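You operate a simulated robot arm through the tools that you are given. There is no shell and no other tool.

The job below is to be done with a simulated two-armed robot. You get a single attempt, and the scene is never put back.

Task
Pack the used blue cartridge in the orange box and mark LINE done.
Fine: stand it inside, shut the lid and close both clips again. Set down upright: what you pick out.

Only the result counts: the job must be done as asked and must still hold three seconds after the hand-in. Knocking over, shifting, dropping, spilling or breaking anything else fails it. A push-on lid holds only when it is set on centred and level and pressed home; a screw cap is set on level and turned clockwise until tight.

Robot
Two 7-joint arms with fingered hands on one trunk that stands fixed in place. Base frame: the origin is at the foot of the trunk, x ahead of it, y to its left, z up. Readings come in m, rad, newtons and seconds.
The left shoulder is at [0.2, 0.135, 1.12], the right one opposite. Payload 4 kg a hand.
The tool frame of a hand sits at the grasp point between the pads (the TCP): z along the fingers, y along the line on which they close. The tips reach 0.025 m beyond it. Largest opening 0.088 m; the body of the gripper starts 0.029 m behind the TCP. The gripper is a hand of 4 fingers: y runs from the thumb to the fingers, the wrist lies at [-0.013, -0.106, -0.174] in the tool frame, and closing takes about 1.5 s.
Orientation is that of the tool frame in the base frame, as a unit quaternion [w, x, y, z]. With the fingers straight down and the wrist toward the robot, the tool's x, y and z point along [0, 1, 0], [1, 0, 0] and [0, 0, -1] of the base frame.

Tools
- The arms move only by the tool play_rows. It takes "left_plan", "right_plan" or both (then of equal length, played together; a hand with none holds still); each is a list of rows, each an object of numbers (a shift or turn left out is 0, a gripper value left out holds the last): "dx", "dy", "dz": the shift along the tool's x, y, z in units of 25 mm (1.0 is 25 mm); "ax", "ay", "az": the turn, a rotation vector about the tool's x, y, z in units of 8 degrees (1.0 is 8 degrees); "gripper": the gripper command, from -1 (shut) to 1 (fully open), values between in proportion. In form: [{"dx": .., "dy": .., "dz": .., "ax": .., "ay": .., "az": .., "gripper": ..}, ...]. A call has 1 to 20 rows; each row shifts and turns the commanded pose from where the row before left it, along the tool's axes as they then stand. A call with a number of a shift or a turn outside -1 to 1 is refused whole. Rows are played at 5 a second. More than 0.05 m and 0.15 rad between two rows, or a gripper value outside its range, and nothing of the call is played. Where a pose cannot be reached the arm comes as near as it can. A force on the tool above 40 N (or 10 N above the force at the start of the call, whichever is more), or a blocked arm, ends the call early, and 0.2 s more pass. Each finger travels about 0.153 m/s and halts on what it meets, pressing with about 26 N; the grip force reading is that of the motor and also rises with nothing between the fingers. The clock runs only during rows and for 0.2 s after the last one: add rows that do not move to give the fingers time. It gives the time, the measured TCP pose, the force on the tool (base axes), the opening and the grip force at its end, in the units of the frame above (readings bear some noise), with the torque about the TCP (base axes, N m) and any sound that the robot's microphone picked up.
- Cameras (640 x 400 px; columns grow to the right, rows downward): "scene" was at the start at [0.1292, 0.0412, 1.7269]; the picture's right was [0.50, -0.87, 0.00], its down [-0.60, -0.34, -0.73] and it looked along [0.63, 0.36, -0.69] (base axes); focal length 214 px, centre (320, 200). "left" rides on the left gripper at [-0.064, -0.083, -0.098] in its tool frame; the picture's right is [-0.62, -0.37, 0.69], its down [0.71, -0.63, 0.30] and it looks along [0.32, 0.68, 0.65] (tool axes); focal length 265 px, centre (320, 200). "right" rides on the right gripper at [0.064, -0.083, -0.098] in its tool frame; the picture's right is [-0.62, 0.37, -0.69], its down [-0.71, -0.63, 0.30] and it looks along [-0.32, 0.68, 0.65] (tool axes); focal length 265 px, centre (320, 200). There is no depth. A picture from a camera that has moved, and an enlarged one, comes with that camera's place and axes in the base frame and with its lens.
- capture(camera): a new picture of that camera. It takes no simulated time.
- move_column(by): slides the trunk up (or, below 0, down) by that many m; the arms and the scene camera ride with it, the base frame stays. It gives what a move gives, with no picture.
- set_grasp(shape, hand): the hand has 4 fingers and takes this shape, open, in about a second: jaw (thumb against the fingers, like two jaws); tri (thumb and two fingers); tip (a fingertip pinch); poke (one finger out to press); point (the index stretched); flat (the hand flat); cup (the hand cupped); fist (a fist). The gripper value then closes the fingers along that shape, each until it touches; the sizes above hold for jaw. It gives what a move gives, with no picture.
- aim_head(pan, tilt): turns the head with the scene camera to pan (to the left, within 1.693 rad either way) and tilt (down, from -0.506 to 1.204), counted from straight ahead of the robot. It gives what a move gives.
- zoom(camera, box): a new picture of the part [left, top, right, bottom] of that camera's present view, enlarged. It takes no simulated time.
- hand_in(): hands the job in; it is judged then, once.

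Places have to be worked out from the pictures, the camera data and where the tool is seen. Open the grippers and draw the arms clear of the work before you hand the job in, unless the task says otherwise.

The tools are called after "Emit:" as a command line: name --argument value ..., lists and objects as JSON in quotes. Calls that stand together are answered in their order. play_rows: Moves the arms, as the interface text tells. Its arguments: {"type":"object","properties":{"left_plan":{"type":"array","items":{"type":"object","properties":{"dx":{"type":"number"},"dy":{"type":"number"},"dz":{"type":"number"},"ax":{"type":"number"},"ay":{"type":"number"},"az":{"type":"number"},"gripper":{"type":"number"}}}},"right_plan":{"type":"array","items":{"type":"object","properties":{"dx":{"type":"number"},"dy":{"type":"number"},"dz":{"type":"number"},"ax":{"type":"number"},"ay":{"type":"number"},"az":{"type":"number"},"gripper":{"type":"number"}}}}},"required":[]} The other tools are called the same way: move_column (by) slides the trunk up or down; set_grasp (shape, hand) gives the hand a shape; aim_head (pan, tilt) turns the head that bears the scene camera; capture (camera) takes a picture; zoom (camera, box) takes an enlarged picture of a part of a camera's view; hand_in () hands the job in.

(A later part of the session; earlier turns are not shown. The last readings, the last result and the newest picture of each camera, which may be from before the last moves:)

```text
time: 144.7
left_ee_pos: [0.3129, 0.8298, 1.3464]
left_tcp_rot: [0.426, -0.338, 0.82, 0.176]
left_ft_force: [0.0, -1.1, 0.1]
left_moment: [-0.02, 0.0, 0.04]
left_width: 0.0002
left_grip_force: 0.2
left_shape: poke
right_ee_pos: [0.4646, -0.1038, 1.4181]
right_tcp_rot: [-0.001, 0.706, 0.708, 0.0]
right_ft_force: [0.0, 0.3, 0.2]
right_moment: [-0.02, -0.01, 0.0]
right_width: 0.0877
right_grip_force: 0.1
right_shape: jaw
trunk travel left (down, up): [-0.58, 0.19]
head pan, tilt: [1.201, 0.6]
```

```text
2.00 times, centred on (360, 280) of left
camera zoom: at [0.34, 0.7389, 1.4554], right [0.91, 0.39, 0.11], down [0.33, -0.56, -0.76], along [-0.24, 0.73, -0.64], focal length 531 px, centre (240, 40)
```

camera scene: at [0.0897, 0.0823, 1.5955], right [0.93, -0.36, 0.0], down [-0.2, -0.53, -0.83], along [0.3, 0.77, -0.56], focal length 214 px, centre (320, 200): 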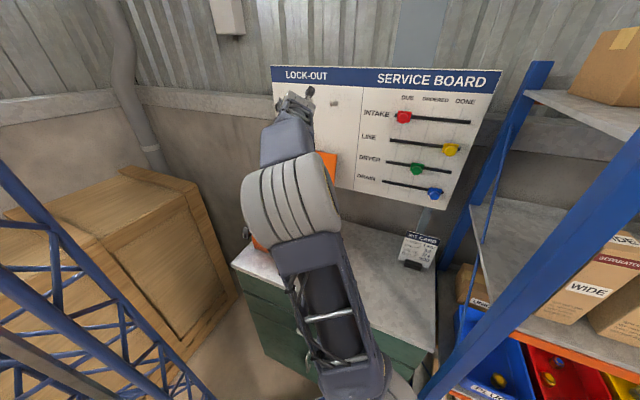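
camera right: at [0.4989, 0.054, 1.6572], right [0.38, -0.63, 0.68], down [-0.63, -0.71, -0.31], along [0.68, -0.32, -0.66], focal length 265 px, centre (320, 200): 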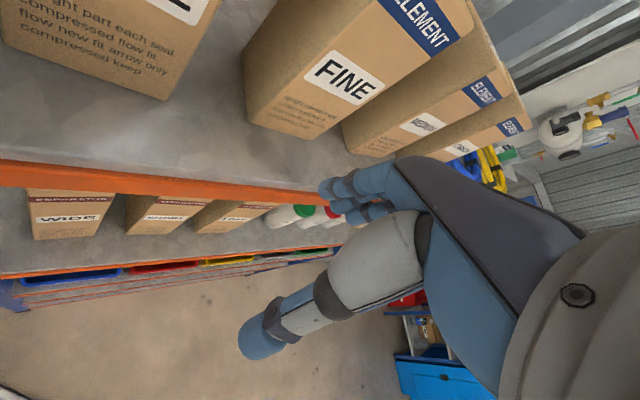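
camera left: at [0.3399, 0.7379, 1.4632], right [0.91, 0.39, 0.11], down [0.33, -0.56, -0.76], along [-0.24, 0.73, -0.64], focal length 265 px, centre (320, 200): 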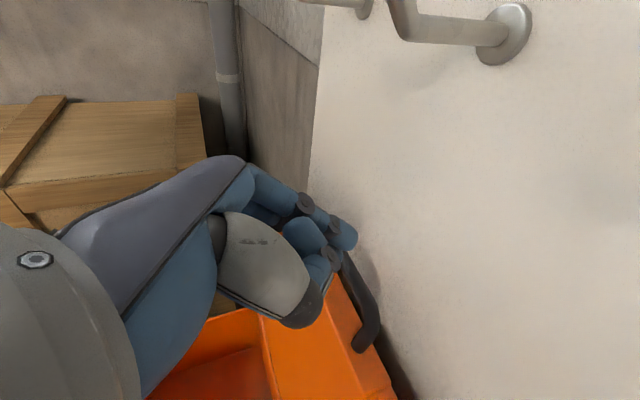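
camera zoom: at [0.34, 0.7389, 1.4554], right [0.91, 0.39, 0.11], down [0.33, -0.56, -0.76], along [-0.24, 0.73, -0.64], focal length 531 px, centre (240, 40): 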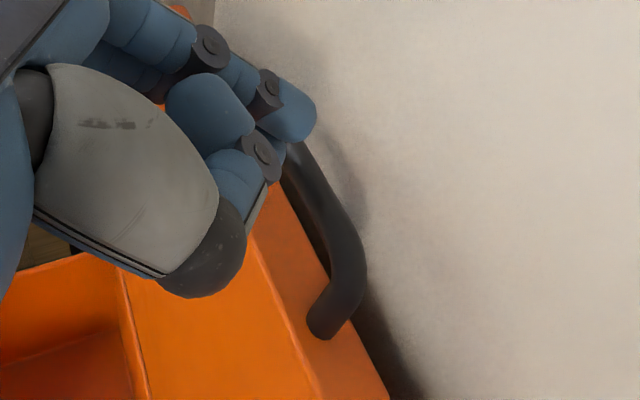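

I try the pull: 3 cm back, watching the bar.

Emit:
play_rows --left_plan '[{"dx": 0.23, "dz": -0.33}, {"dx": 0.23, "dz": -0.33}, {"dx": 0.23, "dz": -0.33}, {}]'

Emit:
zoom --camera "left" --box '[280, 180, 440, 380]'

```text
time: 145.7
left_ee_pos: [0.2911, 0.806, 1.3458]
left_tcp_rot: [0.425, -0.338, 0.821, 0.176]
left_ft_force: [-0.5, 0.1, -0.4]
left_moment: [0.02, -0.01, 0.01]
left_width: 0.0
left_grip_force: 0.1
left_shape: poke
right_ee_pos: [0.4639, -0.1037, 1.4171]
right_tcp_rot: [0.0, 0.706, 0.708, -0.001]
right_ft_force: [0.9, -1.0, 0.2]
right_moment: [-0.01, 0.03, -0.01]
right_width: 0.0879
right_grip_force: 0.0
right_shape: jaw
trunk travel left (down, up): [-0.58, 0.19]
head pan, tilt: [1.201, 0.6]
```

```text
2.00 times, centred on (360, 280) of left
camera zoom: at [0.3188, 0.7155, 1.4552], right [0.91, 0.39, 0.11], down [0.33, -0.56, -0.76], along [-0.24, 0.73, -0.64], focal length 531 px, centre (240, 40)
```

zoom: 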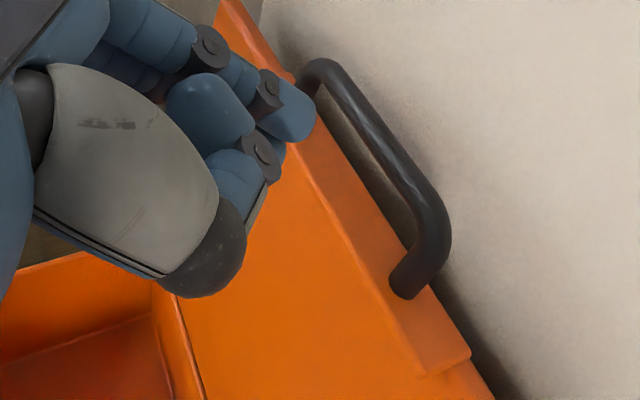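

The finger passed above: triangulation now puts the bar nearer the board, at about e1 0.84, z 1.298, so there is hardly room behind it. I'll use the tip shape (no second finger below) with index and thumb side by side, rest them on top/back of the bar, and drag it forward.

Emit:
play_rows --left_plan '[{"dx": -0.5, "dz": -0.4}, {"dx": -0.5, "dz": -0.4}, {}]'

Emit:
set_grasp --hand "left" --shape "tip"

Emit:
play_rows --left_plan '[{"gripper": -0.35}, {}, {}, {}]'

Emit:
capture --camera "left"

```text
time: 146.5
left_ee_pos: [0.2898, 0.8066, 1.377]
left_tcp_rot: [0.426, -0.339, 0.82, 0.176]
left_ft_force: [0.1, 0.4, -0.4]
left_moment: [-0.01, 0.03, 0.0]
left_width: 0.0
left_grip_force: 0.1
left_shape: poke
right_ee_pos: [0.4645, -0.1046, 1.4184]
right_tcp_rot: [0.0, 0.706, 0.708, -0.001]
right_ft_force: [-1.0, 0.1, 0.2]
right_moment: [0.01, -0.02, -0.02]
right_width: 0.0876
right_grip_force: 0.0
right_shape: jaw
trunk travel left (down, up): [-0.58, 0.19]
head pan, tilt: [1.201, 0.6]
```

```text
time: 147.4
left_ee_pos: [0.2896, 0.8053, 1.3772]
left_tcp_rot: [0.426, -0.338, 0.82, 0.177]
left_ft_force: [-0.4, -0.5, -0.5]
left_moment: [0.0, 0.0, 0.01]
left_width: 0.0877
left_grip_force: 0.0
left_shape: tip
right_ee_pos: [0.4637, -0.1043, 1.4179]
right_tcp_rot: [0.0, 0.706, 0.708, -0.001]
right_ft_force: [-1.0, -0.3, 0.2]
right_moment: [0.01, -0.01, -0.03]
right_width: 0.0875
right_grip_force: 0.1
right_shape: jaw
trunk travel left (down, up): [-0.58, 0.19]
head pan, tilt: [1.201, 0.6]
```

```text
time: 148.4
left_ee_pos: [0.2893, 0.8059, 1.3765]
left_tcp_rot: [0.426, -0.339, 0.82, 0.177]
left_ft_force: [0.5, -0.2, -0.1]
left_moment: [-0.03, 0.0, -0.02]
left_width: 0.0292
left_grip_force: 0.1
left_shape: tip
right_ee_pos: [0.4635, -0.1045, 1.4183]
right_tcp_rot: [-0.001, 0.707, 0.707, -0.001]
right_ft_force: [-0.3, -0.5, -0.4]
right_moment: [-0.05, 0.0, 0.0]
right_width: 0.0879
right_grip_force: 0.2
right_shape: jaw
trunk travel left (down, up): [-0.58, 0.19]
head pan, tilt: [1.201, 0.6]
```

```text
taken
camera left: at [0.3176, 0.7152, 1.4864], right [0.91, 0.39, 0.11], down [0.33, -0.56, -0.76], along [-0.24, 0.73, -0.64], focal length 265 px, centre (320, 200)
```

left: 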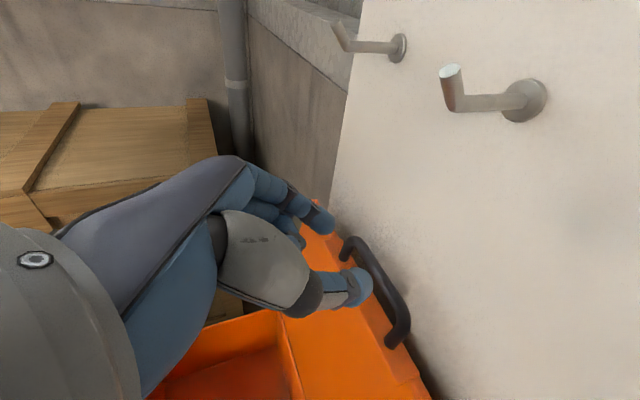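

Good: two tips side by side. I advance over the bar to e1≈0.83, about 2 cm above it.

Emit:
play_rows --left_plan '[{"dx": -0.35, "dz": 0.8}, {"dx": -0.1, "dz": 0.8}, {"dx": 0.17, "dz": 0.85}, {}]'

Emit:
zoom --camera "left" --box '[260, 150, 460, 350]'

```text
time: 149.4
left_ee_pos: [0.3271, 0.846, 1.3487]
left_tcp_rot: [0.426, -0.338, 0.82, 0.176]
left_ft_force: [-0.2, -0.6, 0.5]
left_moment: [0.0, 0.01, -0.02]
left_width: 0.0291
left_grip_force: 0.0
left_shape: tip
right_ee_pos: [0.4626, -0.1039, 1.4167]
right_tcp_rot: [-0.001, 0.707, 0.708, -0.001]
right_ft_force: [-0.6, -0.2, -0.7]
right_moment: [0.0, -0.04, -0.01]
right_width: 0.0876
right_grip_force: 0.1
right_shape: jaw
trunk travel left (down, up): [-0.58, 0.19]
head pan, tilt: [1.201, 0.6]
```

```text
2.00 times, centred on (360, 250) of left
camera zoom: at [0.3554, 0.7553, 1.4583], right [0.91, 0.39, 0.11], down [0.33, -0.56, -0.76], along [-0.24, 0.73, -0.64], focal length 531 px, centre (240, 100)
```

zoom: 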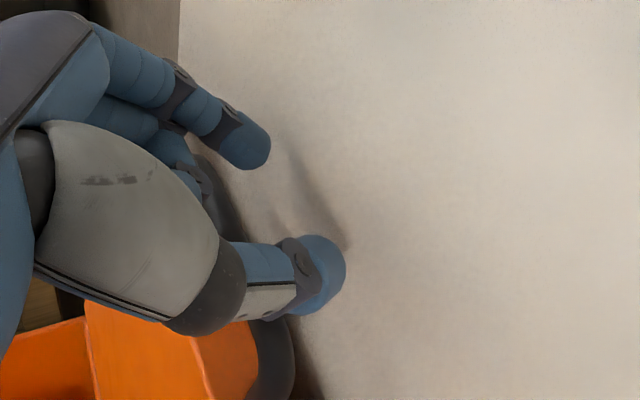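

The tips are over the bar. I lower ~27 mm onto it in small steps.

Emit:
play_rows --left_plan '[{"dx": 0.3, "dz": 0.2}, {"dx": 0.3, "dz": 0.2}, {"dx": 0.25, "dz": 0.17}, {}]'

Emit:
zoom --camera "left" --box '[260, 150, 460, 350]'

```text
time: 150.4
left_ee_pos: [0.3274, 0.8441, 1.3279]
left_tcp_rot: [0.427, -0.337, 0.82, 0.179]
left_ft_force: [0.4, 2.8, 19.2]
left_moment: [0.24, 0.03, 0.0]
left_width: 0.0298
left_grip_force: 0.0
left_shape: tip
right_ee_pos: [0.4642, -0.1034, 1.418]
right_tcp_rot: [0.0, 0.707, 0.708, 0.0]
right_ft_force: [0.7, 0.2, 1.0]
right_moment: [0.01, -0.02, 0.02]
right_width: 0.0879
right_grip_force: 0.1
right_shape: jaw
trunk travel left (down, up): [-0.58, 0.19]
head pan, tilt: [1.201, 0.6]
```

```text
2.00 times, centred on (360, 250) of left
camera zoom: at [0.3552, 0.753, 1.4362], right [0.91, 0.39, 0.11], down [0.33, -0.56, -0.76], along [-0.24, 0.73, -0.64], focal length 531 px, centre (240, 100)
```

zoom: 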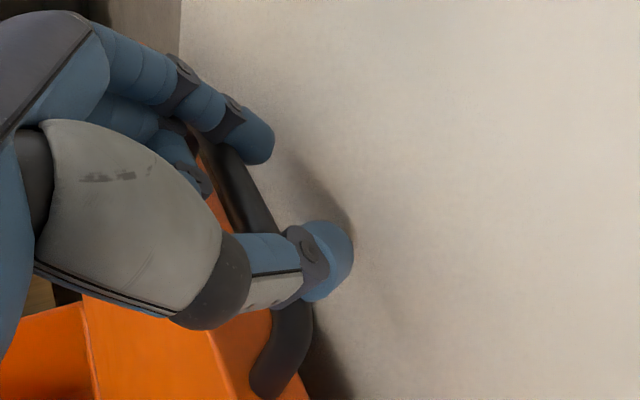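

Contact on the bar (19 N). I ease 2 mm up and pull back 5 cm slowly.

Emit:
play_rows --left_plan '[{"dx": 0.18, "dz": -0.38}, {"dx": 0.2, "dz": -0.35}, {"dx": 0.2, "dz": -0.35}, {"dx": 0.2, "dz": -0.35}, {"dx": 0.2, "dz": -0.35}, {}]'

Emit:
zoom --camera "left" --box '[260, 150, 460, 350]'

Emit:
capture --camera "scene"

```text
time: 151.8
left_ee_pos: [0.2913, 0.8087, 1.3291]
left_tcp_rot: [0.426, -0.339, 0.82, 0.177]
left_ft_force: [-1.4, 0.5, 18.0]
left_moment: [0.31, 0.07, 0.04]
left_width: 0.0296
left_grip_force: 0.0
left_shape: tip
right_ee_pos: [0.4638, -0.1042, 1.4189]
right_tcp_rot: [0.0, 0.706, 0.708, 0.001]
right_ft_force: [0.0, -0.1, 0.3]
right_moment: [0.0, 0.02, 0.01]
right_width: 0.0877
right_grip_force: 0.0
right_shape: jaw
trunk travel left (down, up): [-0.58, 0.19]
head pan, tilt: [1.201, 0.6]
```

```text
2.00 times, centred on (360, 250) of left
camera zoom: at [0.3188, 0.7176, 1.4381], right [0.91, 0.39, 0.11], down [0.33, -0.56, -0.76], along [-0.24, 0.73, -0.64], focal length 531 px, centre (240, 100)
```

zoom: 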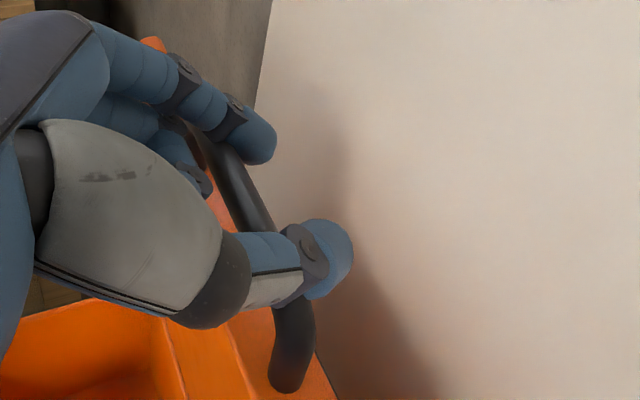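

```text
taken
camera scene: at [0.0894, 0.0817, 1.5956], right [0.93, -0.36, 0.0], down [-0.2, -0.53, -0.83], along [0.3, 0.77, -0.56], focal length 214 px, centre (320, 200)
```

scene: 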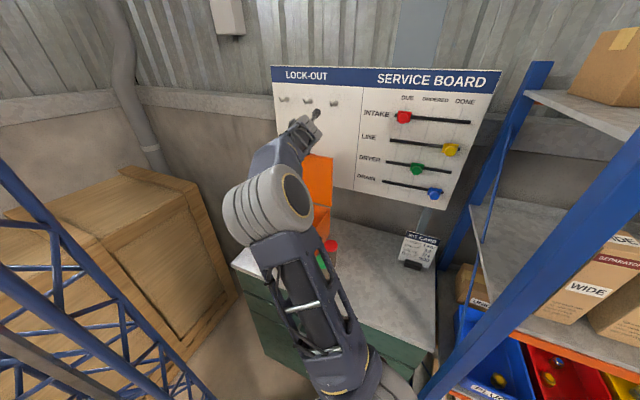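

The lid comes along and is now about vertical, with the bar between the tips (above/behind) and the curled middle finger (front). I follow the closing arc to about 60° and check.

Emit:
play_rows --left_plan '[{"dx": 0.45, "dz": -0.75}, {"dx": 0.54, "dz": -0.7}, {"dx": 0.6, "dz": -0.52}, {"dx": 0.62, "dz": -0.5}, {"dx": 0.69, "dz": -0.4}, {"dx": 0.7, "dz": -0.4}, {}]'

Emit:
capture --camera "left"

Emit:
capture --camera "scene"

```text
time: 153.4
left_ee_pos: [0.2078, 0.7227, 1.3051]
left_tcp_rot: [0.426, -0.339, 0.82, 0.177]
left_ft_force: [-0.6, -0.5, -0.8]
left_moment: [0.0, 0.01, 0.01]
left_width: 0.0288
left_grip_force: 0.1
left_shape: tip
right_ee_pos: [0.4653, -0.1042, 1.4176]
right_tcp_rot: [0.0, 0.707, 0.707, -0.001]
right_ft_force: [0.2, 0.3, 0.3]
right_moment: [0.03, 0.0, 0.0]
right_width: 0.0878
right_grip_force: 0.0
right_shape: jaw
trunk travel left (down, up): [-0.58, 0.19]
head pan, tilt: [1.201, 0.6]
```

```text
taken
camera left: at [0.236, 0.6321, 1.4131], right [0.91, 0.39, 0.11], down [0.33, -0.56, -0.76], along [-0.24, 0.73, -0.64], focal length 265 px, centre (320, 200)
```

left: 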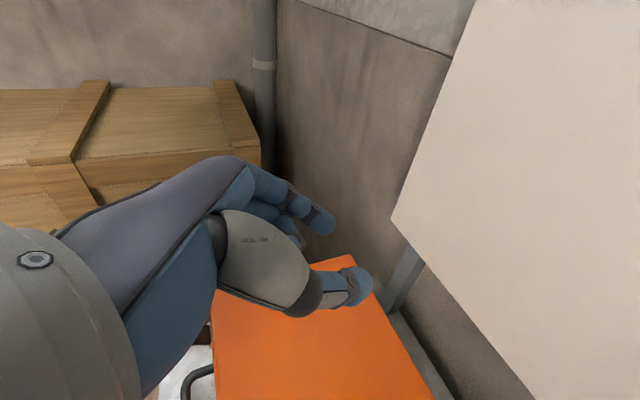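

```text
taken
camera scene: at [0.0897, 0.0824, 1.5955], right [0.93, -0.36, 0.0], down [-0.2, -0.53, -0.83], along [0.3, 0.77, -0.56], focal length 214 px, centre (320, 200)
```

scene: 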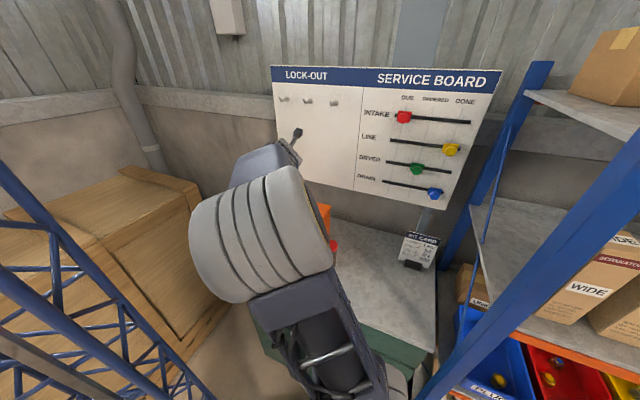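

The lid has swung shut. I straighten the hand to point down, back away, and inspect the box.

Emit:
play_rows --left_plan '[{"dx": 0.3, "dz": -0.6}, {"dx": 0.3, "dz": -0.6}, {"dx": 0.3, "dz": -0.6}, {"ay": 1}, {"ay": 1}, {"ay": 1}, {"ay": 1}, {"ay": 1}, {"ay": 1}, {"ay": 0.85}, {}]'

Emit:
capture --camera "left"

Emit:
capture --camera "scene"

```text
time: 155.8
left_ee_pos: [0.1711, 0.6881, 1.3087]
left_tcp_rot: [0.0, -0.381, 0.924, 0.0]
left_ft_force: [-0.5, -1.1, 0.4]
left_moment: [-0.01, 0.04, -0.02]
left_width: 0.0288
left_grip_force: 0.0
left_shape: tip
right_ee_pos: [0.4645, -0.1041, 1.4178]
right_tcp_rot: [0.0, 0.706, 0.708, 0.0]
right_ft_force: [0.0, -0.6, 0.5]
right_moment: [-0.01, -0.01, -0.01]
right_width: 0.0876
right_grip_force: 0.1
right_shape: jaw
trunk travel left (down, up): [-0.58, 0.19]
head pan, tilt: [1.201, 0.6]
```

```text
taken
camera left: at [0.2758, 0.674, 1.4078], right [0.7, 0.18, -0.69], down [-0.06, -0.95, -0.3], along [-0.71, 0.26, -0.65], focal length 265 px, centre (320, 200)
```

left: 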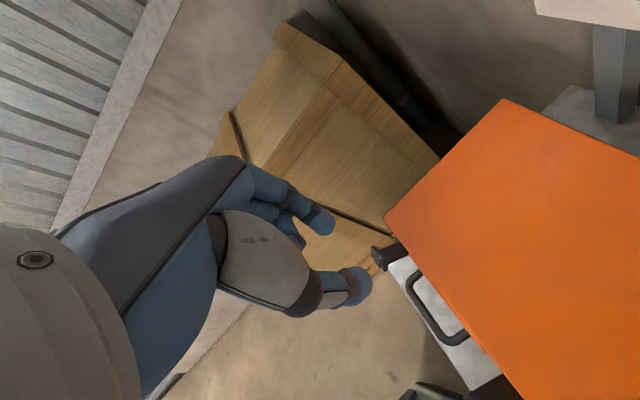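

```text
taken
camera scene: at [0.0897, 0.0823, 1.5955], right [0.93, -0.36, 0.0], down [-0.2, -0.53, -0.83], along [0.3, 0.77, -0.56], focal length 214 px, centre (320, 200)
```

scene: 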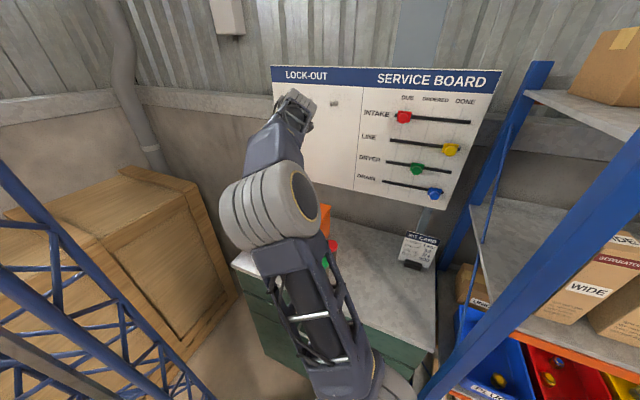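

The lid lies shut and level. Now the clips: I move the hand back in front of the box and lower the column 0.2 m to the posture used before for the right clip.

Emit:
play_rows --left_plan '[{"dx": 0.9, "dz": -0.2}, {"dx": 0.9, "dz": -0.2}, {"dx": 0.9, "dz": -0.2}, {"dx": 0.9, "dz": -0.2}, {"dx": 0.9, "dz": -0.2}, {"dx": 0.9, "dy": -0.9}, {"dx": 0.5, "dy": -0.9}, {"dy": -0.9}, {"dy": -0.9}, {}]'

Emit:
move_column --by -0.1

Emit:
move_column --by -0.1

Emit:
capture --camera "left"

Emit:
capture --camera "scene"

```text
time: 158.0
left_ee_pos: [0.1326, 0.5199, 1.3331]
left_tcp_rot: [0.0, -0.382, 0.924, 0.0]
left_ft_force: [-0.4, 0.1, 0.4]
left_moment: [-0.01, -0.02, 0.01]
left_width: 0.0288
left_grip_force: 0.0
left_shape: tip
right_ee_pos: [0.4642, -0.1038, 1.4189]
right_tcp_rot: [-0.001, 0.706, 0.708, 0.0]
right_ft_force: [0.1, -1.1, 0.6]
right_moment: [-0.03, -0.02, 0.0]
right_width: 0.0875
right_grip_force: 0.1
right_shape: jaw
trunk travel left (down, up): [-0.58, 0.19]
head pan, tilt: [1.201, 0.6]
```

```text
time: 159.4
left_ee_pos: [0.1317, 0.5193, 1.2333]
left_tcp_rot: [0.001, -0.382, 0.924, 0.001]
left_ft_force: [-0.2, 0.5, -0.2]
left_moment: [0.02, 0.0, 0.0]
left_width: 0.0288
left_grip_force: 0.1
left_shape: tip
right_ee_pos: [0.4639, -0.1036, 1.318]
right_tcp_rot: [-0.001, 0.706, 0.708, -0.001]
right_ft_force: [-0.4, 0.0, -0.3]
right_moment: [0.0, 0.02, -0.02]
right_width: 0.0877
right_grip_force: 0.1
right_shape: jaw
trunk travel left (down, up): [-0.48, 0.29]
head pan, tilt: [1.201, 0.6]
```

```text
time: 160.7
left_ee_pos: [0.133, 0.5192, 1.134]
left_tcp_rot: [0.001, -0.382, 0.924, 0.002]
left_ft_force: [0.7, 0.1, -0.8]
left_moment: [0.03, -0.01, 0.03]
left_width: 0.0285
left_grip_force: 0.1
left_shape: tip
right_ee_pos: [0.4633, -0.104, 1.2174]
right_tcp_rot: [0.0, 0.706, 0.708, -0.001]
right_ft_force: [-0.2, -0.1, 0.5]
right_moment: [0.0, -0.05, -0.03]
right_width: 0.0877
right_grip_force: 0.0
right_shape: jaw
trunk travel left (down, up): [-0.38, 0.39]
head pan, tilt: [1.201, 0.6]
```

```text
taken
camera left: at [0.2367, 0.5053, 1.2318], right [0.7, 0.18, -0.69], down [-0.06, -0.95, -0.31], along [-0.71, 0.26, -0.65], focal length 265 px, centre (320, 200)
```

left: 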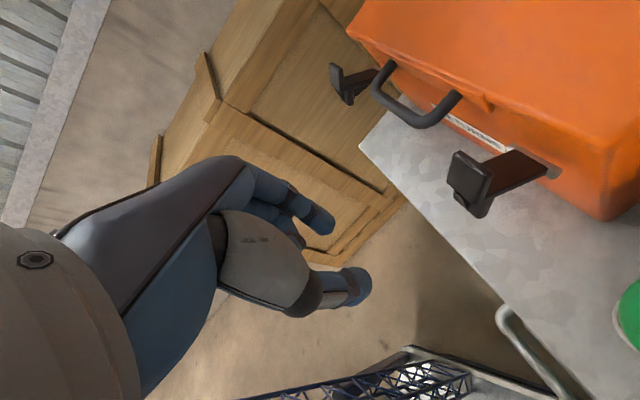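

```text
taken
camera scene: at [0.0897, 0.0823, 1.3956], right [0.93, -0.36, 0.0], down [-0.2, -0.53, -0.83], along [0.3, 0.77, -0.56], focal length 214 px, centre (320, 200)
```

scene: 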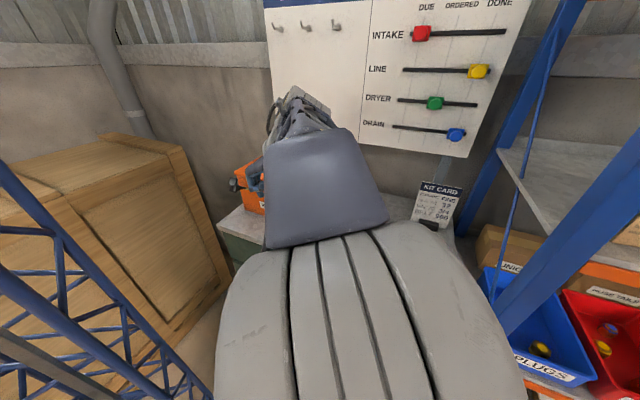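

The open right clip looks as I left it, with the box perhaps 6 mm further back. I retrace the retreat: open the pinch to 48 mm, lower in front of the clip, then move in around it.

Emit:
play_rows --left_plan '[{"gripper": 0.1}, {"dz": 0.9}, {"dz": 0.9}, {"dz": 0.9}, {"dz": 0.9}, {"dx": -0.5}, {"dx": -0.6}, {"dx": -0.6}, {"dx": -0.6}, {"dx": -0.4}, {}]'

Emit:
zoom --camera "left" --box '[260, 140, 460, 300]'

```text
time: 163.1
left_ee_pos: [0.1798, 0.5675, 1.0447]
left_tcp_rot: [0.001, -0.382, 0.924, 0.001]
left_ft_force: [0.1, 0.0, -0.9]
left_moment: [0.03, 0.0, 0.01]
left_width: 0.0478
left_grip_force: 0.0
left_shape: tip
right_ee_pos: [0.464, -0.1035, 1.218]
right_tcp_rot: [-0.001, 0.707, 0.708, -0.001]
right_ft_force: [0.0, -1.0, -0.5]
right_moment: [-0.01, 0.01, 0.0]
right_width: 0.0878
right_grip_force: 0.0
right_shape: jaw
trunk travel left (down, up): [-0.38, 0.39]
head pan, tilt: [1.201, 0.6]
```

```text
2.50 times, centred on (360, 220) of left
camera zoom: at [0.2844, 0.5526, 1.1425], right [0.7, 0.18, -0.69], down [-0.06, -0.95, -0.31], along [-0.71, 0.26, -0.65], focal length 664 px, centre (220, 150)
```

zoom: 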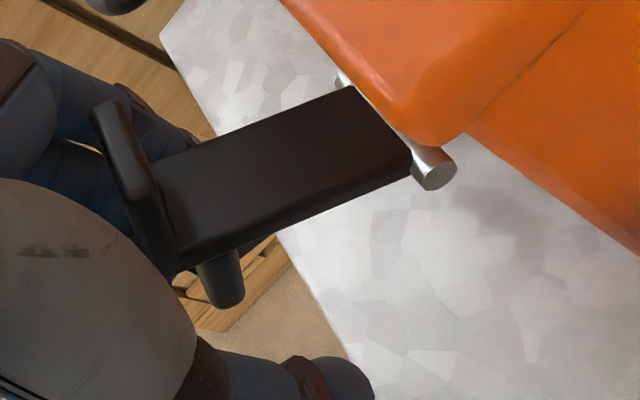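

The view matches the release moment; the clip arm lies between index and thumb. I close the pinch.

Emit:
play_rows --left_plan '[{"gripper": -1}, {}, {}, {}, {}, {}]'

Emit:
zoom --camera "left" --box '[260, 140, 460, 300]'

```text
time: 164.5
left_ee_pos: [0.1797, 0.5676, 1.0444]
left_tcp_rot: [0.001, -0.382, 0.924, 0.001]
left_ft_force: [-2.1, 2.1, -0.7]
left_moment: [0.04, 0.03, -0.06]
left_width: 0.0207
left_grip_force: 25.9
left_shape: tip
right_ee_pos: [0.4625, -0.1047, 1.2182]
right_tcp_rot: [-0.001, 0.707, 0.708, -0.001]
right_ft_force: [1.3, -0.6, -0.3]
right_moment: [0.03, 0.01, 0.0]
right_width: 0.0876
right_grip_force: 0.2
right_shape: jaw
trunk travel left (down, up): [-0.38, 0.39]
head pan, tilt: [1.201, 0.6]
```

```text
2.50 times, centred on (360, 220) of left
camera zoom: at [0.2841, 0.5526, 1.1426], right [0.7, 0.18, -0.69], down [-0.06, -0.95, -0.31], along [-0.71, 0.26, -0.65], focal length 664 px, centre (220, 150)
```

zoom: 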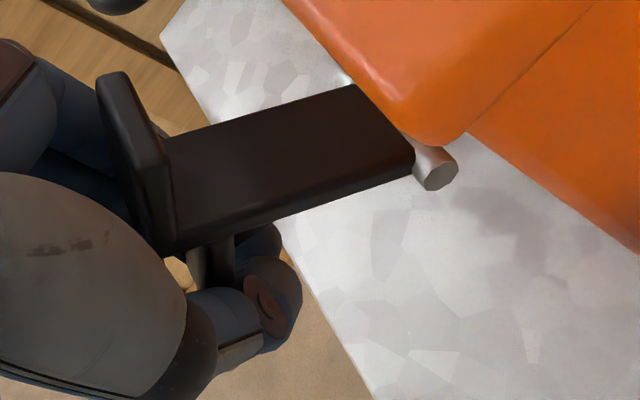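

Gripped at 21 mm as at release. I retrace the arc upward and inward, first part.

Emit:
play_rows --left_plan '[{"dx": -0.1, "dz": -0.25}, {"dx": -0.15, "dz": -0.25}, {"dx": -0.2, "dz": -0.2}, {"dx": -0.2, "dz": -0.15}, {"dx": -0.2, "dz": -0.1}, {}]'

Emit:
zoom --camera "left" --box '[260, 140, 460, 300]'

Emit:
capture --camera "scene"

```text
time: 165.9
left_ee_pos: [0.1924, 0.5822, 1.0677]
left_tcp_rot: [0.001, -0.382, 0.924, 0.002]
left_ft_force: [-5.9, 3.3, 0.7]
left_moment: [0.01, -0.01, 0.01]
left_width: 0.0168
left_grip_force: 25.6
left_shape: tip
right_ee_pos: [0.4646, -0.1035, 1.2195]
right_tcp_rot: [0.0, 0.706, 0.708, 0.0]
right_ft_force: [-0.8, 1.2, -1.0]
right_moment: [0.0, 0.02, 0.02]
right_width: 0.0877
right_grip_force: 0.1
right_shape: jaw
trunk travel left (down, up): [-0.38, 0.39]
head pan, tilt: [1.201, 0.6]
```

```text
2.50 times, centred on (360, 220) of left
camera zoom: at [0.2977, 0.5683, 1.1665], right [0.7, 0.18, -0.69], down [-0.06, -0.95, -0.31], along [-0.71, 0.26, -0.65], focal length 664 px, centre (220, 150)
```

zoom: 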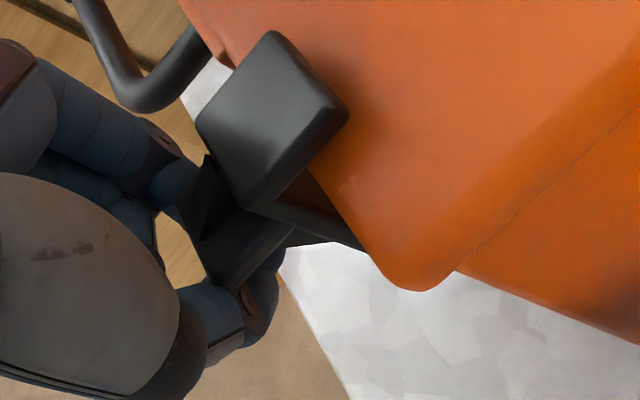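

```text
taken
camera scene: at [0.0895, 0.0824, 1.3955], right [0.93, -0.36, 0.0], down [-0.2, -0.53, -0.83], along [0.3, 0.77, -0.56], focal length 214 px, centre (320, 200)
```

scene: 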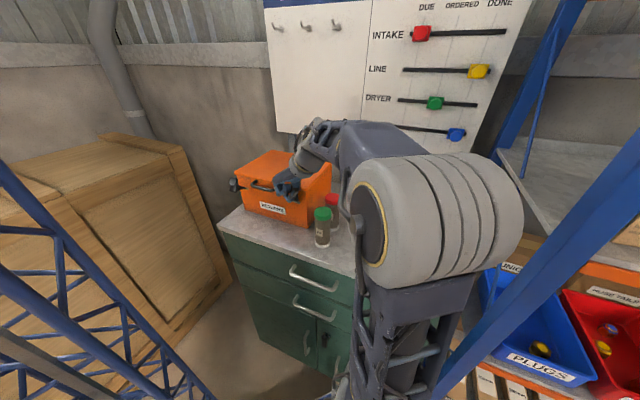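

The clip is nearly up. I push further inward to press it home.

Emit:
play_rows --left_plan '[{"dx": -0.2, "dz": -0.06}, {"dx": -0.2, "dz": -0.02}, {"dx": -0.2}, {"dx": -0.2}, {}]'

Emit:
zoom --camera "left" --box '[260, 140, 460, 300]'

Emit:
zoom --camera "scene" --box '[220, 140, 340, 230]'

```text
time: 166.7
left_ee_pos: [0.195, 0.5894, 1.0672]
left_tcp_rot: [-0.005, -0.39, 0.921, -0.003]
left_ft_force: [-17.8, -14.1, -3.3]
left_moment: [0.09, -0.2, -0.19]
left_width: 0.0163
left_grip_force: 25.9
left_shape: tip
right_ee_pos: [0.4628, -0.1043, 1.2192]
right_tcp_rot: [-0.001, 0.706, 0.708, 0.0]
right_ft_force: [-0.4, 1.0, -0.5]
right_moment: [-0.04, 0.01, 0.0]
right_width: 0.088
right_grip_force: 0.0
right_shape: jaw
trunk travel left (down, up): [-0.38, 0.39]
head pan, tilt: [1.201, 0.6]
stopped in row 3 (left hand): the force on the tool passed its limit at 44 N (the readings are from after the stop); the commanded pose is now the measured one
```

```text
2.50 times, centred on (360, 220) of left
camera zoom: at [0.3002, 0.5769, 1.1657], right [0.69, 0.18, -0.7], down [-0.05, -0.95, -0.29], along [-0.72, 0.23, -0.65], focal length 664 px, centre (220, 150)
```

zoom: 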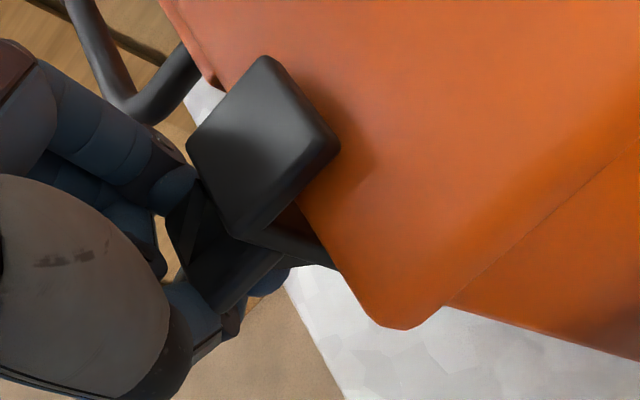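

```text
4.44 times, centred on (280, 185) of scene
camera zoom: at [0.0891, 0.0818, 1.3956], right [0.93, -0.36, 0.0], down [-0.2, -0.53, -0.83], along [0.3, 0.77, -0.56], focal length 953 px, centre (498, 267)
```

zoom: 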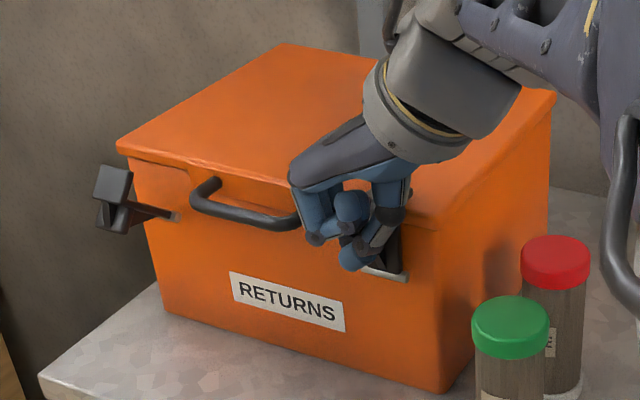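

Pressed home with 44 N; the hook lies over the lid like it did at the start. I release to ~42 mm, rise straight up and inspect.

Emit:
play_rows --left_plan '[{"gripper": -0.05}, {}, {}, {"dz": -0.3}, {"dz": -0.6}, {"dz": -0.8}, {"dz": -0.8}, {"dz": -0.8}, {}]'

Emit:
zoom --camera "left" --box '[360, 140, 560, 300]'

Emit:
zoom --camera "scene" --box '[220, 140, 340, 230]'

```text
time: 168.7
left_ee_pos: [0.1999, 0.5913, 1.1521]
left_tcp_rot: [-0.003, -0.387, 0.922, -0.002]
left_ft_force: [-0.2, 0.2, -0.2]
left_moment: [-0.01, 0.02, -0.01]
left_width: 0.0413
left_grip_force: 0.1
left_shape: tip
right_ee_pos: [0.4648, -0.1031, 1.2185]
right_tcp_rot: [0.0, 0.706, 0.708, -0.001]
right_ft_force: [0.3, -0.4, 0.1]
right_moment: [-0.02, 0.0, -0.03]
right_width: 0.0878
right_grip_force: 0.2
right_shape: jaw
trunk travel left (down, up): [-0.38, 0.39]
head pan, tilt: [1.201, 0.6]
```

```text
2.50 times, centred on (460, 220) of left
camera zoom: at [0.3052, 0.5777, 1.2499], right [0.69, 0.18, -0.7], down [-0.05, -0.95, -0.3], along [-0.72, 0.24, -0.65], focal length 664 px, centre (-30, 150)
```

zoom: 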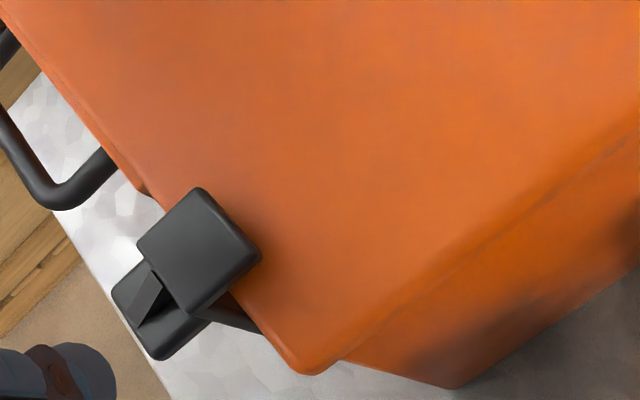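

```text
4.44 times, centred on (280, 185) of scene
camera zoom: at [0.0897, 0.0823, 1.3955], right [0.93, -0.36, 0.0], down [-0.2, -0.53, -0.83], along [0.3, 0.77, -0.56], focal length 953 px, centre (498, 267)
```

zoom: 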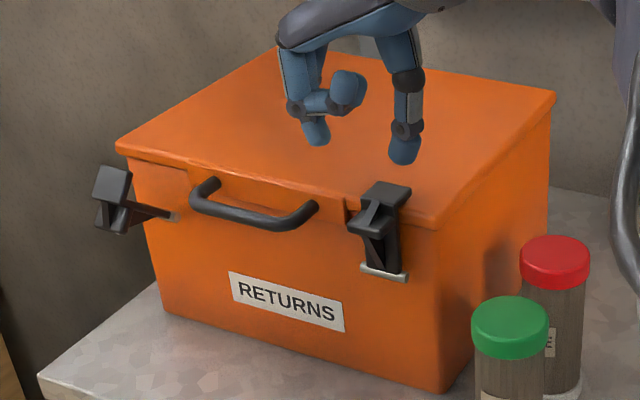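

The right clip is shut again just like at the start. Now the left one: I back out, raise the column 0.1 m, move left and come down in front of it with the pinch at 48 mm.

Emit:
play_rows --left_plan '[{"dx": 0.9}, {"dx": 0.9}, {"dx": 0.9}, {"dx": 0.9}, {"dx": 0.4, "gripper": 0.1}, {}]'

Emit:
move_column --by 0.1

Emit:
play_rows --left_plan '[{"dy": 0.9}, {"dy": 0.9}, {"dy": 0.9}, {"dy": 0.9}, {"dy": 0.9}, {"dy": 0.9}, {"dy": 0.9}, {"dy": 0.9}, {"dy": 0.22}, {}]'

Emit:
capture --camera "left"

Emit:
capture --camera "scene"

```text
time: 170.1
left_ee_pos: [0.1298, 0.5196, 1.1525]
left_tcp_rot: [-0.003, -0.387, 0.922, -0.003]
left_ft_force: [-0.6, 0.1, -0.6]
left_moment: [0.02, -0.01, 0.0]
left_width: 0.0477
left_grip_force: 0.2
left_shape: tip
right_ee_pos: [0.465, -0.1032, 1.2177]
right_tcp_rot: [-0.001, 0.706, 0.708, 0.0]
right_ft_force: [0.3, 0.9, -0.1]
right_moment: [0.03, -0.01, -0.03]
right_width: 0.0879
right_grip_force: 0.1
right_shape: jaw
trunk travel left (down, up): [-0.38, 0.39]
head pan, tilt: [1.201, 0.6]
```

```text
time: 171.4
left_ee_pos: [0.1291, 0.5196, 1.2529]
left_tcp_rot: [-0.002, -0.387, 0.922, -0.001]
left_ft_force: [-0.5, -0.6, 0.1]
left_moment: [-0.02, 0.0, 0.03]
left_width: 0.0482
left_grip_force: 0.2
left_shape: tip
right_ee_pos: [0.4638, -0.1044, 1.3183]
right_tcp_rot: [0.0, 0.706, 0.708, -0.001]
right_ft_force: [0.0, -0.6, -0.8]
right_moment: [-0.01, -0.01, -0.01]
right_width: 0.0878
right_grip_force: 0.0
right_shape: jaw
trunk travel left (down, up): [-0.48, 0.29]
head pan, tilt: [1.201, 0.6]
```

```text
time: 173.6
left_ee_pos: [-0.0026, 0.6497, 1.2522]
left_tcp_rot: [-0.003, -0.386, 0.922, -0.003]
left_ft_force: [0.8, 0.1, -0.4]
left_moment: [-0.02, 0.0, 0.01]
left_width: 0.0481
left_grip_force: 0.0
left_shape: tip
right_ee_pos: [0.4623, -0.104, 1.3189]
right_tcp_rot: [0.0, 0.706, 0.708, -0.001]
right_ft_force: [-0.2, 0.1, -0.2]
right_moment: [-0.01, 0.0, 0.01]
right_width: 0.0877
right_grip_force: 0.2
right_shape: jaw
trunk travel left (down, up): [-0.48, 0.29]
head pan, tilt: [1.201, 0.6]
```

```text
taken
camera left: at [0.1017, 0.6368, 1.3503], right [0.7, 0.18, -0.7], down [-0.05, -0.95, -0.3], along [-0.72, 0.24, -0.65], focal length 265 px, centre (320, 200)
```

left: 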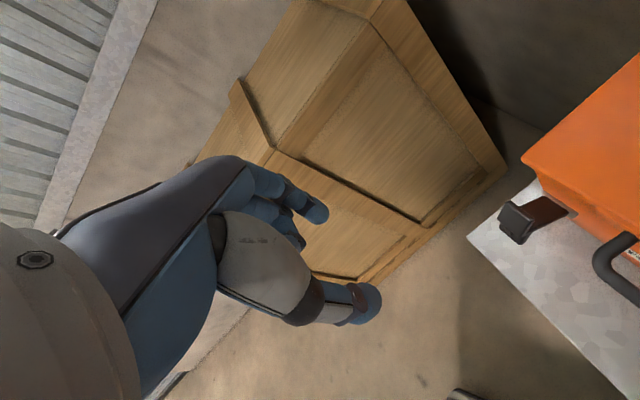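

```text
taken
camera scene: at [0.0897, 0.0823, 1.4955], right [0.93, -0.36, 0.0], down [-0.2, -0.53, -0.83], along [0.3, 0.77, -0.56], focal length 214 px, centre (320, 200)
```

scene: 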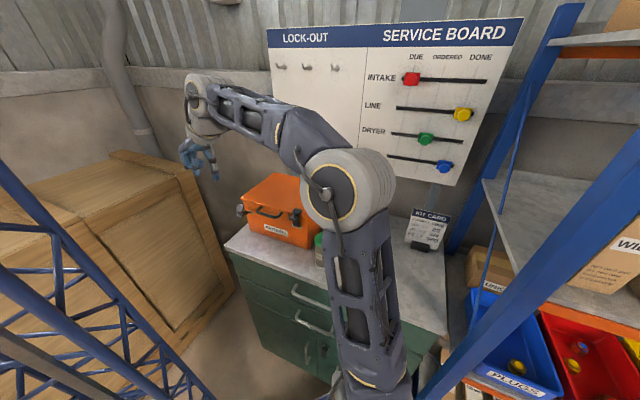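

I lower in front of the left clip to z≈1.045 and look before moving in.

Emit:
play_rows --left_plan '[{"dz": 0.9, "dy": 0.1}, {"dz": 0.9}, {"dz": 0.9}, {"dz": 0.9}, {"dz": 0.9}, {"dz": 0.9}, {"dz": 0.9}, {"dz": 0.9}, {"dz": 0.9}, {"dz": 0.2}, {}]'

Emit:
zoom --camera "left" --box '[260, 100, 520, 300]'

Emit:
zoom --camera "scene" --box '[180, 150, 320, 250]'

```text
time: 176.0
left_ee_pos: [-0.0063, 0.6511, 1.0431]
left_tcp_rot: [-0.003, -0.387, 0.922, -0.002]
left_ft_force: [0.6, -0.3, 0.1]
left_moment: [-0.02, 0.0, 0.0]
left_width: 0.0479
left_grip_force: 0.1
left_shape: tip
right_ee_pos: [0.4648, -0.1044, 1.318]
right_tcp_rot: [0.0, 0.707, 0.708, -0.001]
right_ft_force: [-0.3, -0.3, -0.3]
right_moment: [0.0, 0.0, 0.03]
right_width: 0.0877
right_grip_force: 0.1
right_shape: jaw
trunk travel left (down, up): [-0.48, 0.29]
head pan, tilt: [1.201, 0.6]
```

```text
2.00 times, centred on (390, 200) of left
camera zoom: at [0.0985, 0.6382, 1.1408], right [0.69, 0.18, -0.7], down [-0.05, -0.95, -0.3], along [-0.72, 0.24, -0.65], focal length 531 px, centre (180, 200)
```

zoom: 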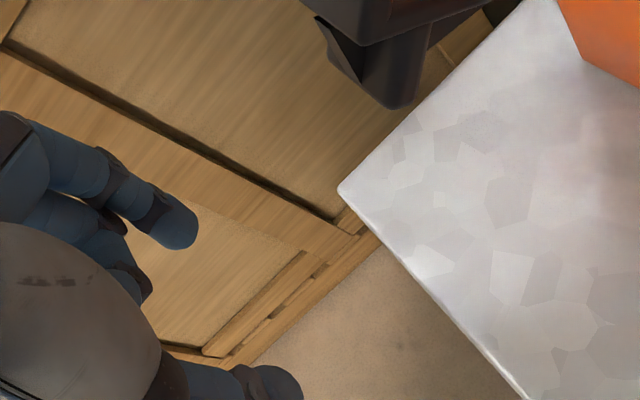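

```text
4.00 times, centred on (250, 200) of scene
camera zoom: at [0.0897, 0.0823, 1.4955], right [0.93, -0.36, 0.0], down [-0.2, -0.53, -0.83], along [0.3, 0.77, -0.56], focal length 858 px, centre (600, 200)
```

zoom: 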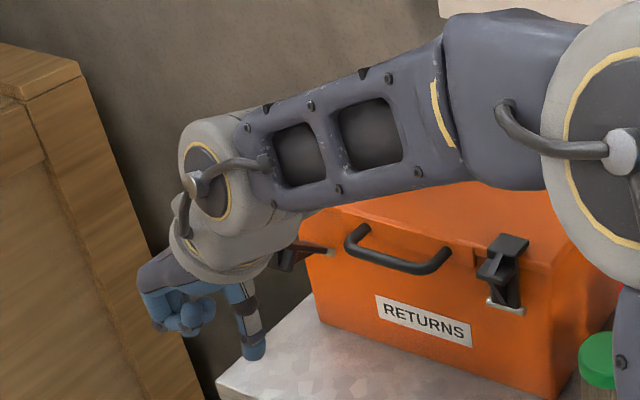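

Now I move in around the left clip, as on the right.

Emit:
play_rows --left_plan '[{"dx": -0.5}, {"dx": -0.6}, {"dx": -0.6}, {"dx": -0.6}, {"dx": -0.55}, {}]'

Emit:
zoom --camera "left" --box '[260, 140, 460, 300]'

```text
time: 177.4
left_ee_pos: [0.0454, 0.7014, 1.0435]
left_tcp_rot: [-0.003, -0.388, 0.922, -0.002]
left_ft_force: [-0.4, -0.1, 1.3]
left_moment: [-0.02, -0.02, -0.02]
left_width: 0.0478
left_grip_force: 0.0
left_shape: tip
right_ee_pos: [0.4644, -0.1046, 1.319]
right_tcp_rot: [0.0, 0.706, 0.708, -0.001]
right_ft_force: [0.6, 0.7, 0.6]
right_moment: [0.01, 0.0, -0.01]
right_width: 0.0877
right_grip_force: 0.1
right_shape: jaw
trunk travel left (down, up): [-0.48, 0.29]
head pan, tilt: [1.201, 0.6]
```

```text
2.50 times, centred on (360, 220) of left
camera zoom: at [0.15, 0.688, 1.1415], right [0.69, 0.18, -0.7], down [-0.05, -0.95, -0.3], along [-0.72, 0.24, -0.65], focal length 664 px, centre (220, 150)
```

zoom: 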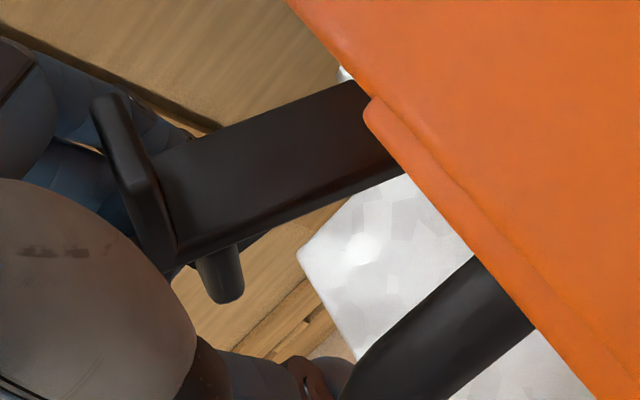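

Same picture as for the right clip. I close the pinch and retrace the arc up.

Emit:
play_rows --left_plan '[{"gripper": -1}, {}, {}, {}, {}, {"dx": -0.1, "dz": -0.25}, {"dx": -0.15, "dz": -0.25}, {"dx": -0.2, "dz": -0.2}, {"dx": -0.2, "dz": -0.15}, {"dx": -0.2, "dz": -0.1}, {}]'

Emit:
zoom --camera "left" --box '[260, 140, 460, 300]'

```text
time: 179.8
left_ee_pos: [0.0592, 0.7169, 1.0676]
left_tcp_rot: [-0.002, -0.388, 0.922, -0.003]
left_ft_force: [-4.5, -0.6, 0.9]
left_moment: [-0.01, -0.05, 0.04]
left_width: 0.0167
left_grip_force: 25.8
left_shape: tip
right_ee_pos: [0.4631, -0.1048, 1.3186]
right_tcp_rot: [0.0, 0.707, 0.707, 0.0]
right_ft_force: [0.0, -0.8, -0.5]
right_moment: [-0.02, 0.01, 0.0]
right_width: 0.0877
right_grip_force: 0.1
right_shape: jaw
trunk travel left (down, up): [-0.48, 0.29]
head pan, tilt: [1.201, 0.6]
```

```text
2.50 times, centred on (360, 220) of left
camera zoom: at [0.1642, 0.7038, 1.1654], right [0.69, 0.18, -0.7], down [-0.05, -0.95, -0.3], along [-0.72, 0.24, -0.65], focal length 664 px, centre (220, 150)
```

zoom: 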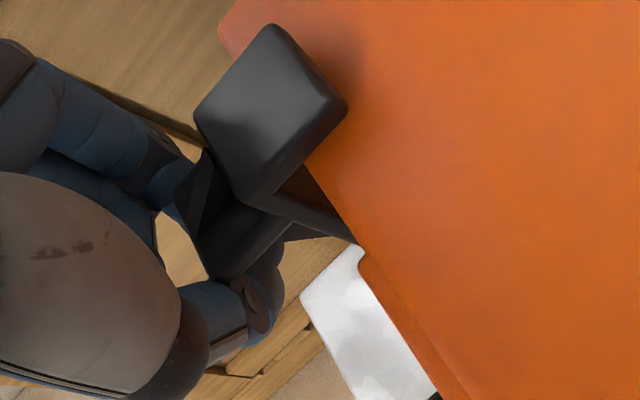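

The left clip is almost over the lid's edge. I press it inward until it is home.

Emit:
play_rows --left_plan '[{"dx": -0.2, "dz": -0.06}, {"dx": -0.2, "dz": -0.02}, {"dx": -0.2}, {"dx": -0.2}, {}]'

Emit:
zoom --camera "left" --box '[260, 140, 460, 300]'

```text
time: 180.7
left_ee_pos: [0.0607, 0.7231, 1.0677]
left_tcp_rot: [-0.009, -0.395, 0.919, -0.007]
left_ft_force: [-14.9, -12.8, -3.8]
left_moment: [0.07, -0.15, -0.2]
left_width: 0.0158
left_grip_force: 25.7
left_shape: tip
right_ee_pos: [0.4636, -0.105, 1.318]
right_tcp_rot: [-0.001, 0.706, 0.708, -0.001]
right_ft_force: [0.3, -0.1, -0.4]
right_moment: [0.0, 0.0, 0.04]
right_width: 0.0878
right_grip_force: 0.1
right_shape: jaw
trunk travel left (down, up): [-0.48, 0.29]
head pan, tilt: [1.201, 0.6]
stopped in row 4 (left hand): the force on the tool passed its limit at 42 N (the readings are from after the stop); the commanded pose is now the measured one
```

```text
2.50 times, centred on (360, 220) of left
camera zoom: at [0.1656, 0.7124, 1.1651], right [0.69, 0.18, -0.7], down [-0.04, -0.96, -0.29], along [-0.73, 0.22, -0.65], focal length 664 px, centre (220, 150)
```

zoom: 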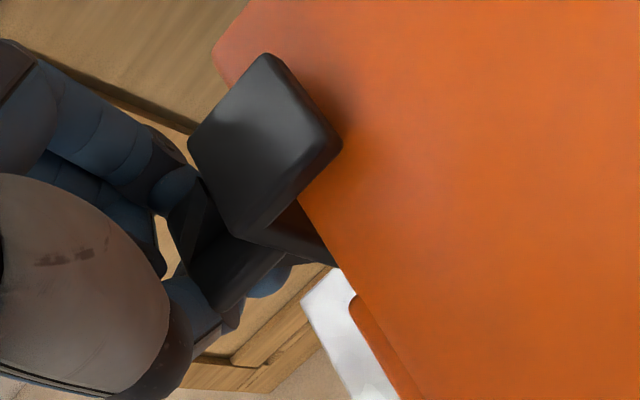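

Pressed home with 42 N. I release to ~36 mm (handle near the thumb), rise straight up and inspect both clips.

Emit:
play_rows --left_plan '[{"gripper": -0.17}, {}, {}, {"dz": -0.3}, {"dz": -0.6}, {"dz": -0.8}, {"dz": -0.8}, {"dz": -0.8}, {"dz": -0.9}, {"dx": 0.9, "dz": -0.5}, {"dx": 0.9, "dz": -0.5}, {"dx": 0.9}, {}]'

Emit:
capture --camera "left"

Emit:
zoom --camera "scene" --box '[215, 150, 345, 250]'

```text
time: 183.5
left_ee_pos: [0.0191, 0.6787, 1.1989]
left_tcp_rot: [-0.006, -0.39, 0.921, -0.007]
left_ft_force: [0.6, 0.1, -0.7]
left_moment: [0.02, -0.02, -0.01]
left_width: 0.0364
left_grip_force: 0.1
left_shape: tip
right_ee_pos: [0.4637, -0.1046, 1.3172]
right_tcp_rot: [-0.001, 0.707, 0.708, -0.001]
right_ft_force: [-0.2, 0.7, 0.3]
right_moment: [-0.02, -0.01, 0.05]
right_width: 0.0875
right_grip_force: 0.1
right_shape: jaw
trunk travel left (down, up): [-0.48, 0.29]
head pan, tilt: [1.201, 0.6]
```

```text
taken
camera left: at [0.1237, 0.6674, 1.2963], right [0.69, 0.18, -0.7], down [-0.04, -0.96, -0.29], along [-0.72, 0.23, -0.65], focal length 265 px, centre (320, 200)
```

left: 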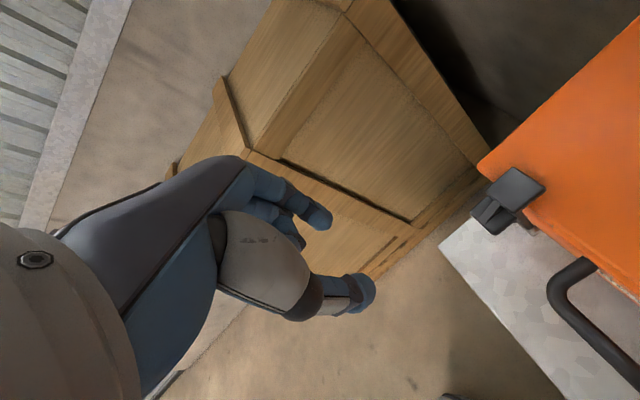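

```text
4.00 times, centred on (280, 200) of scene
camera zoom: at [0.0898, 0.0824, 1.4955], right [0.93, -0.36, 0.0], down [-0.2, -0.53, -0.83], along [0.3, 0.77, -0.56], focal length 858 px, centre (480, 200)
```

zoom: 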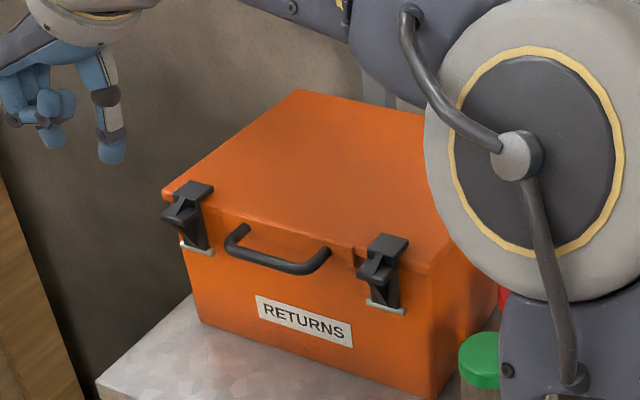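

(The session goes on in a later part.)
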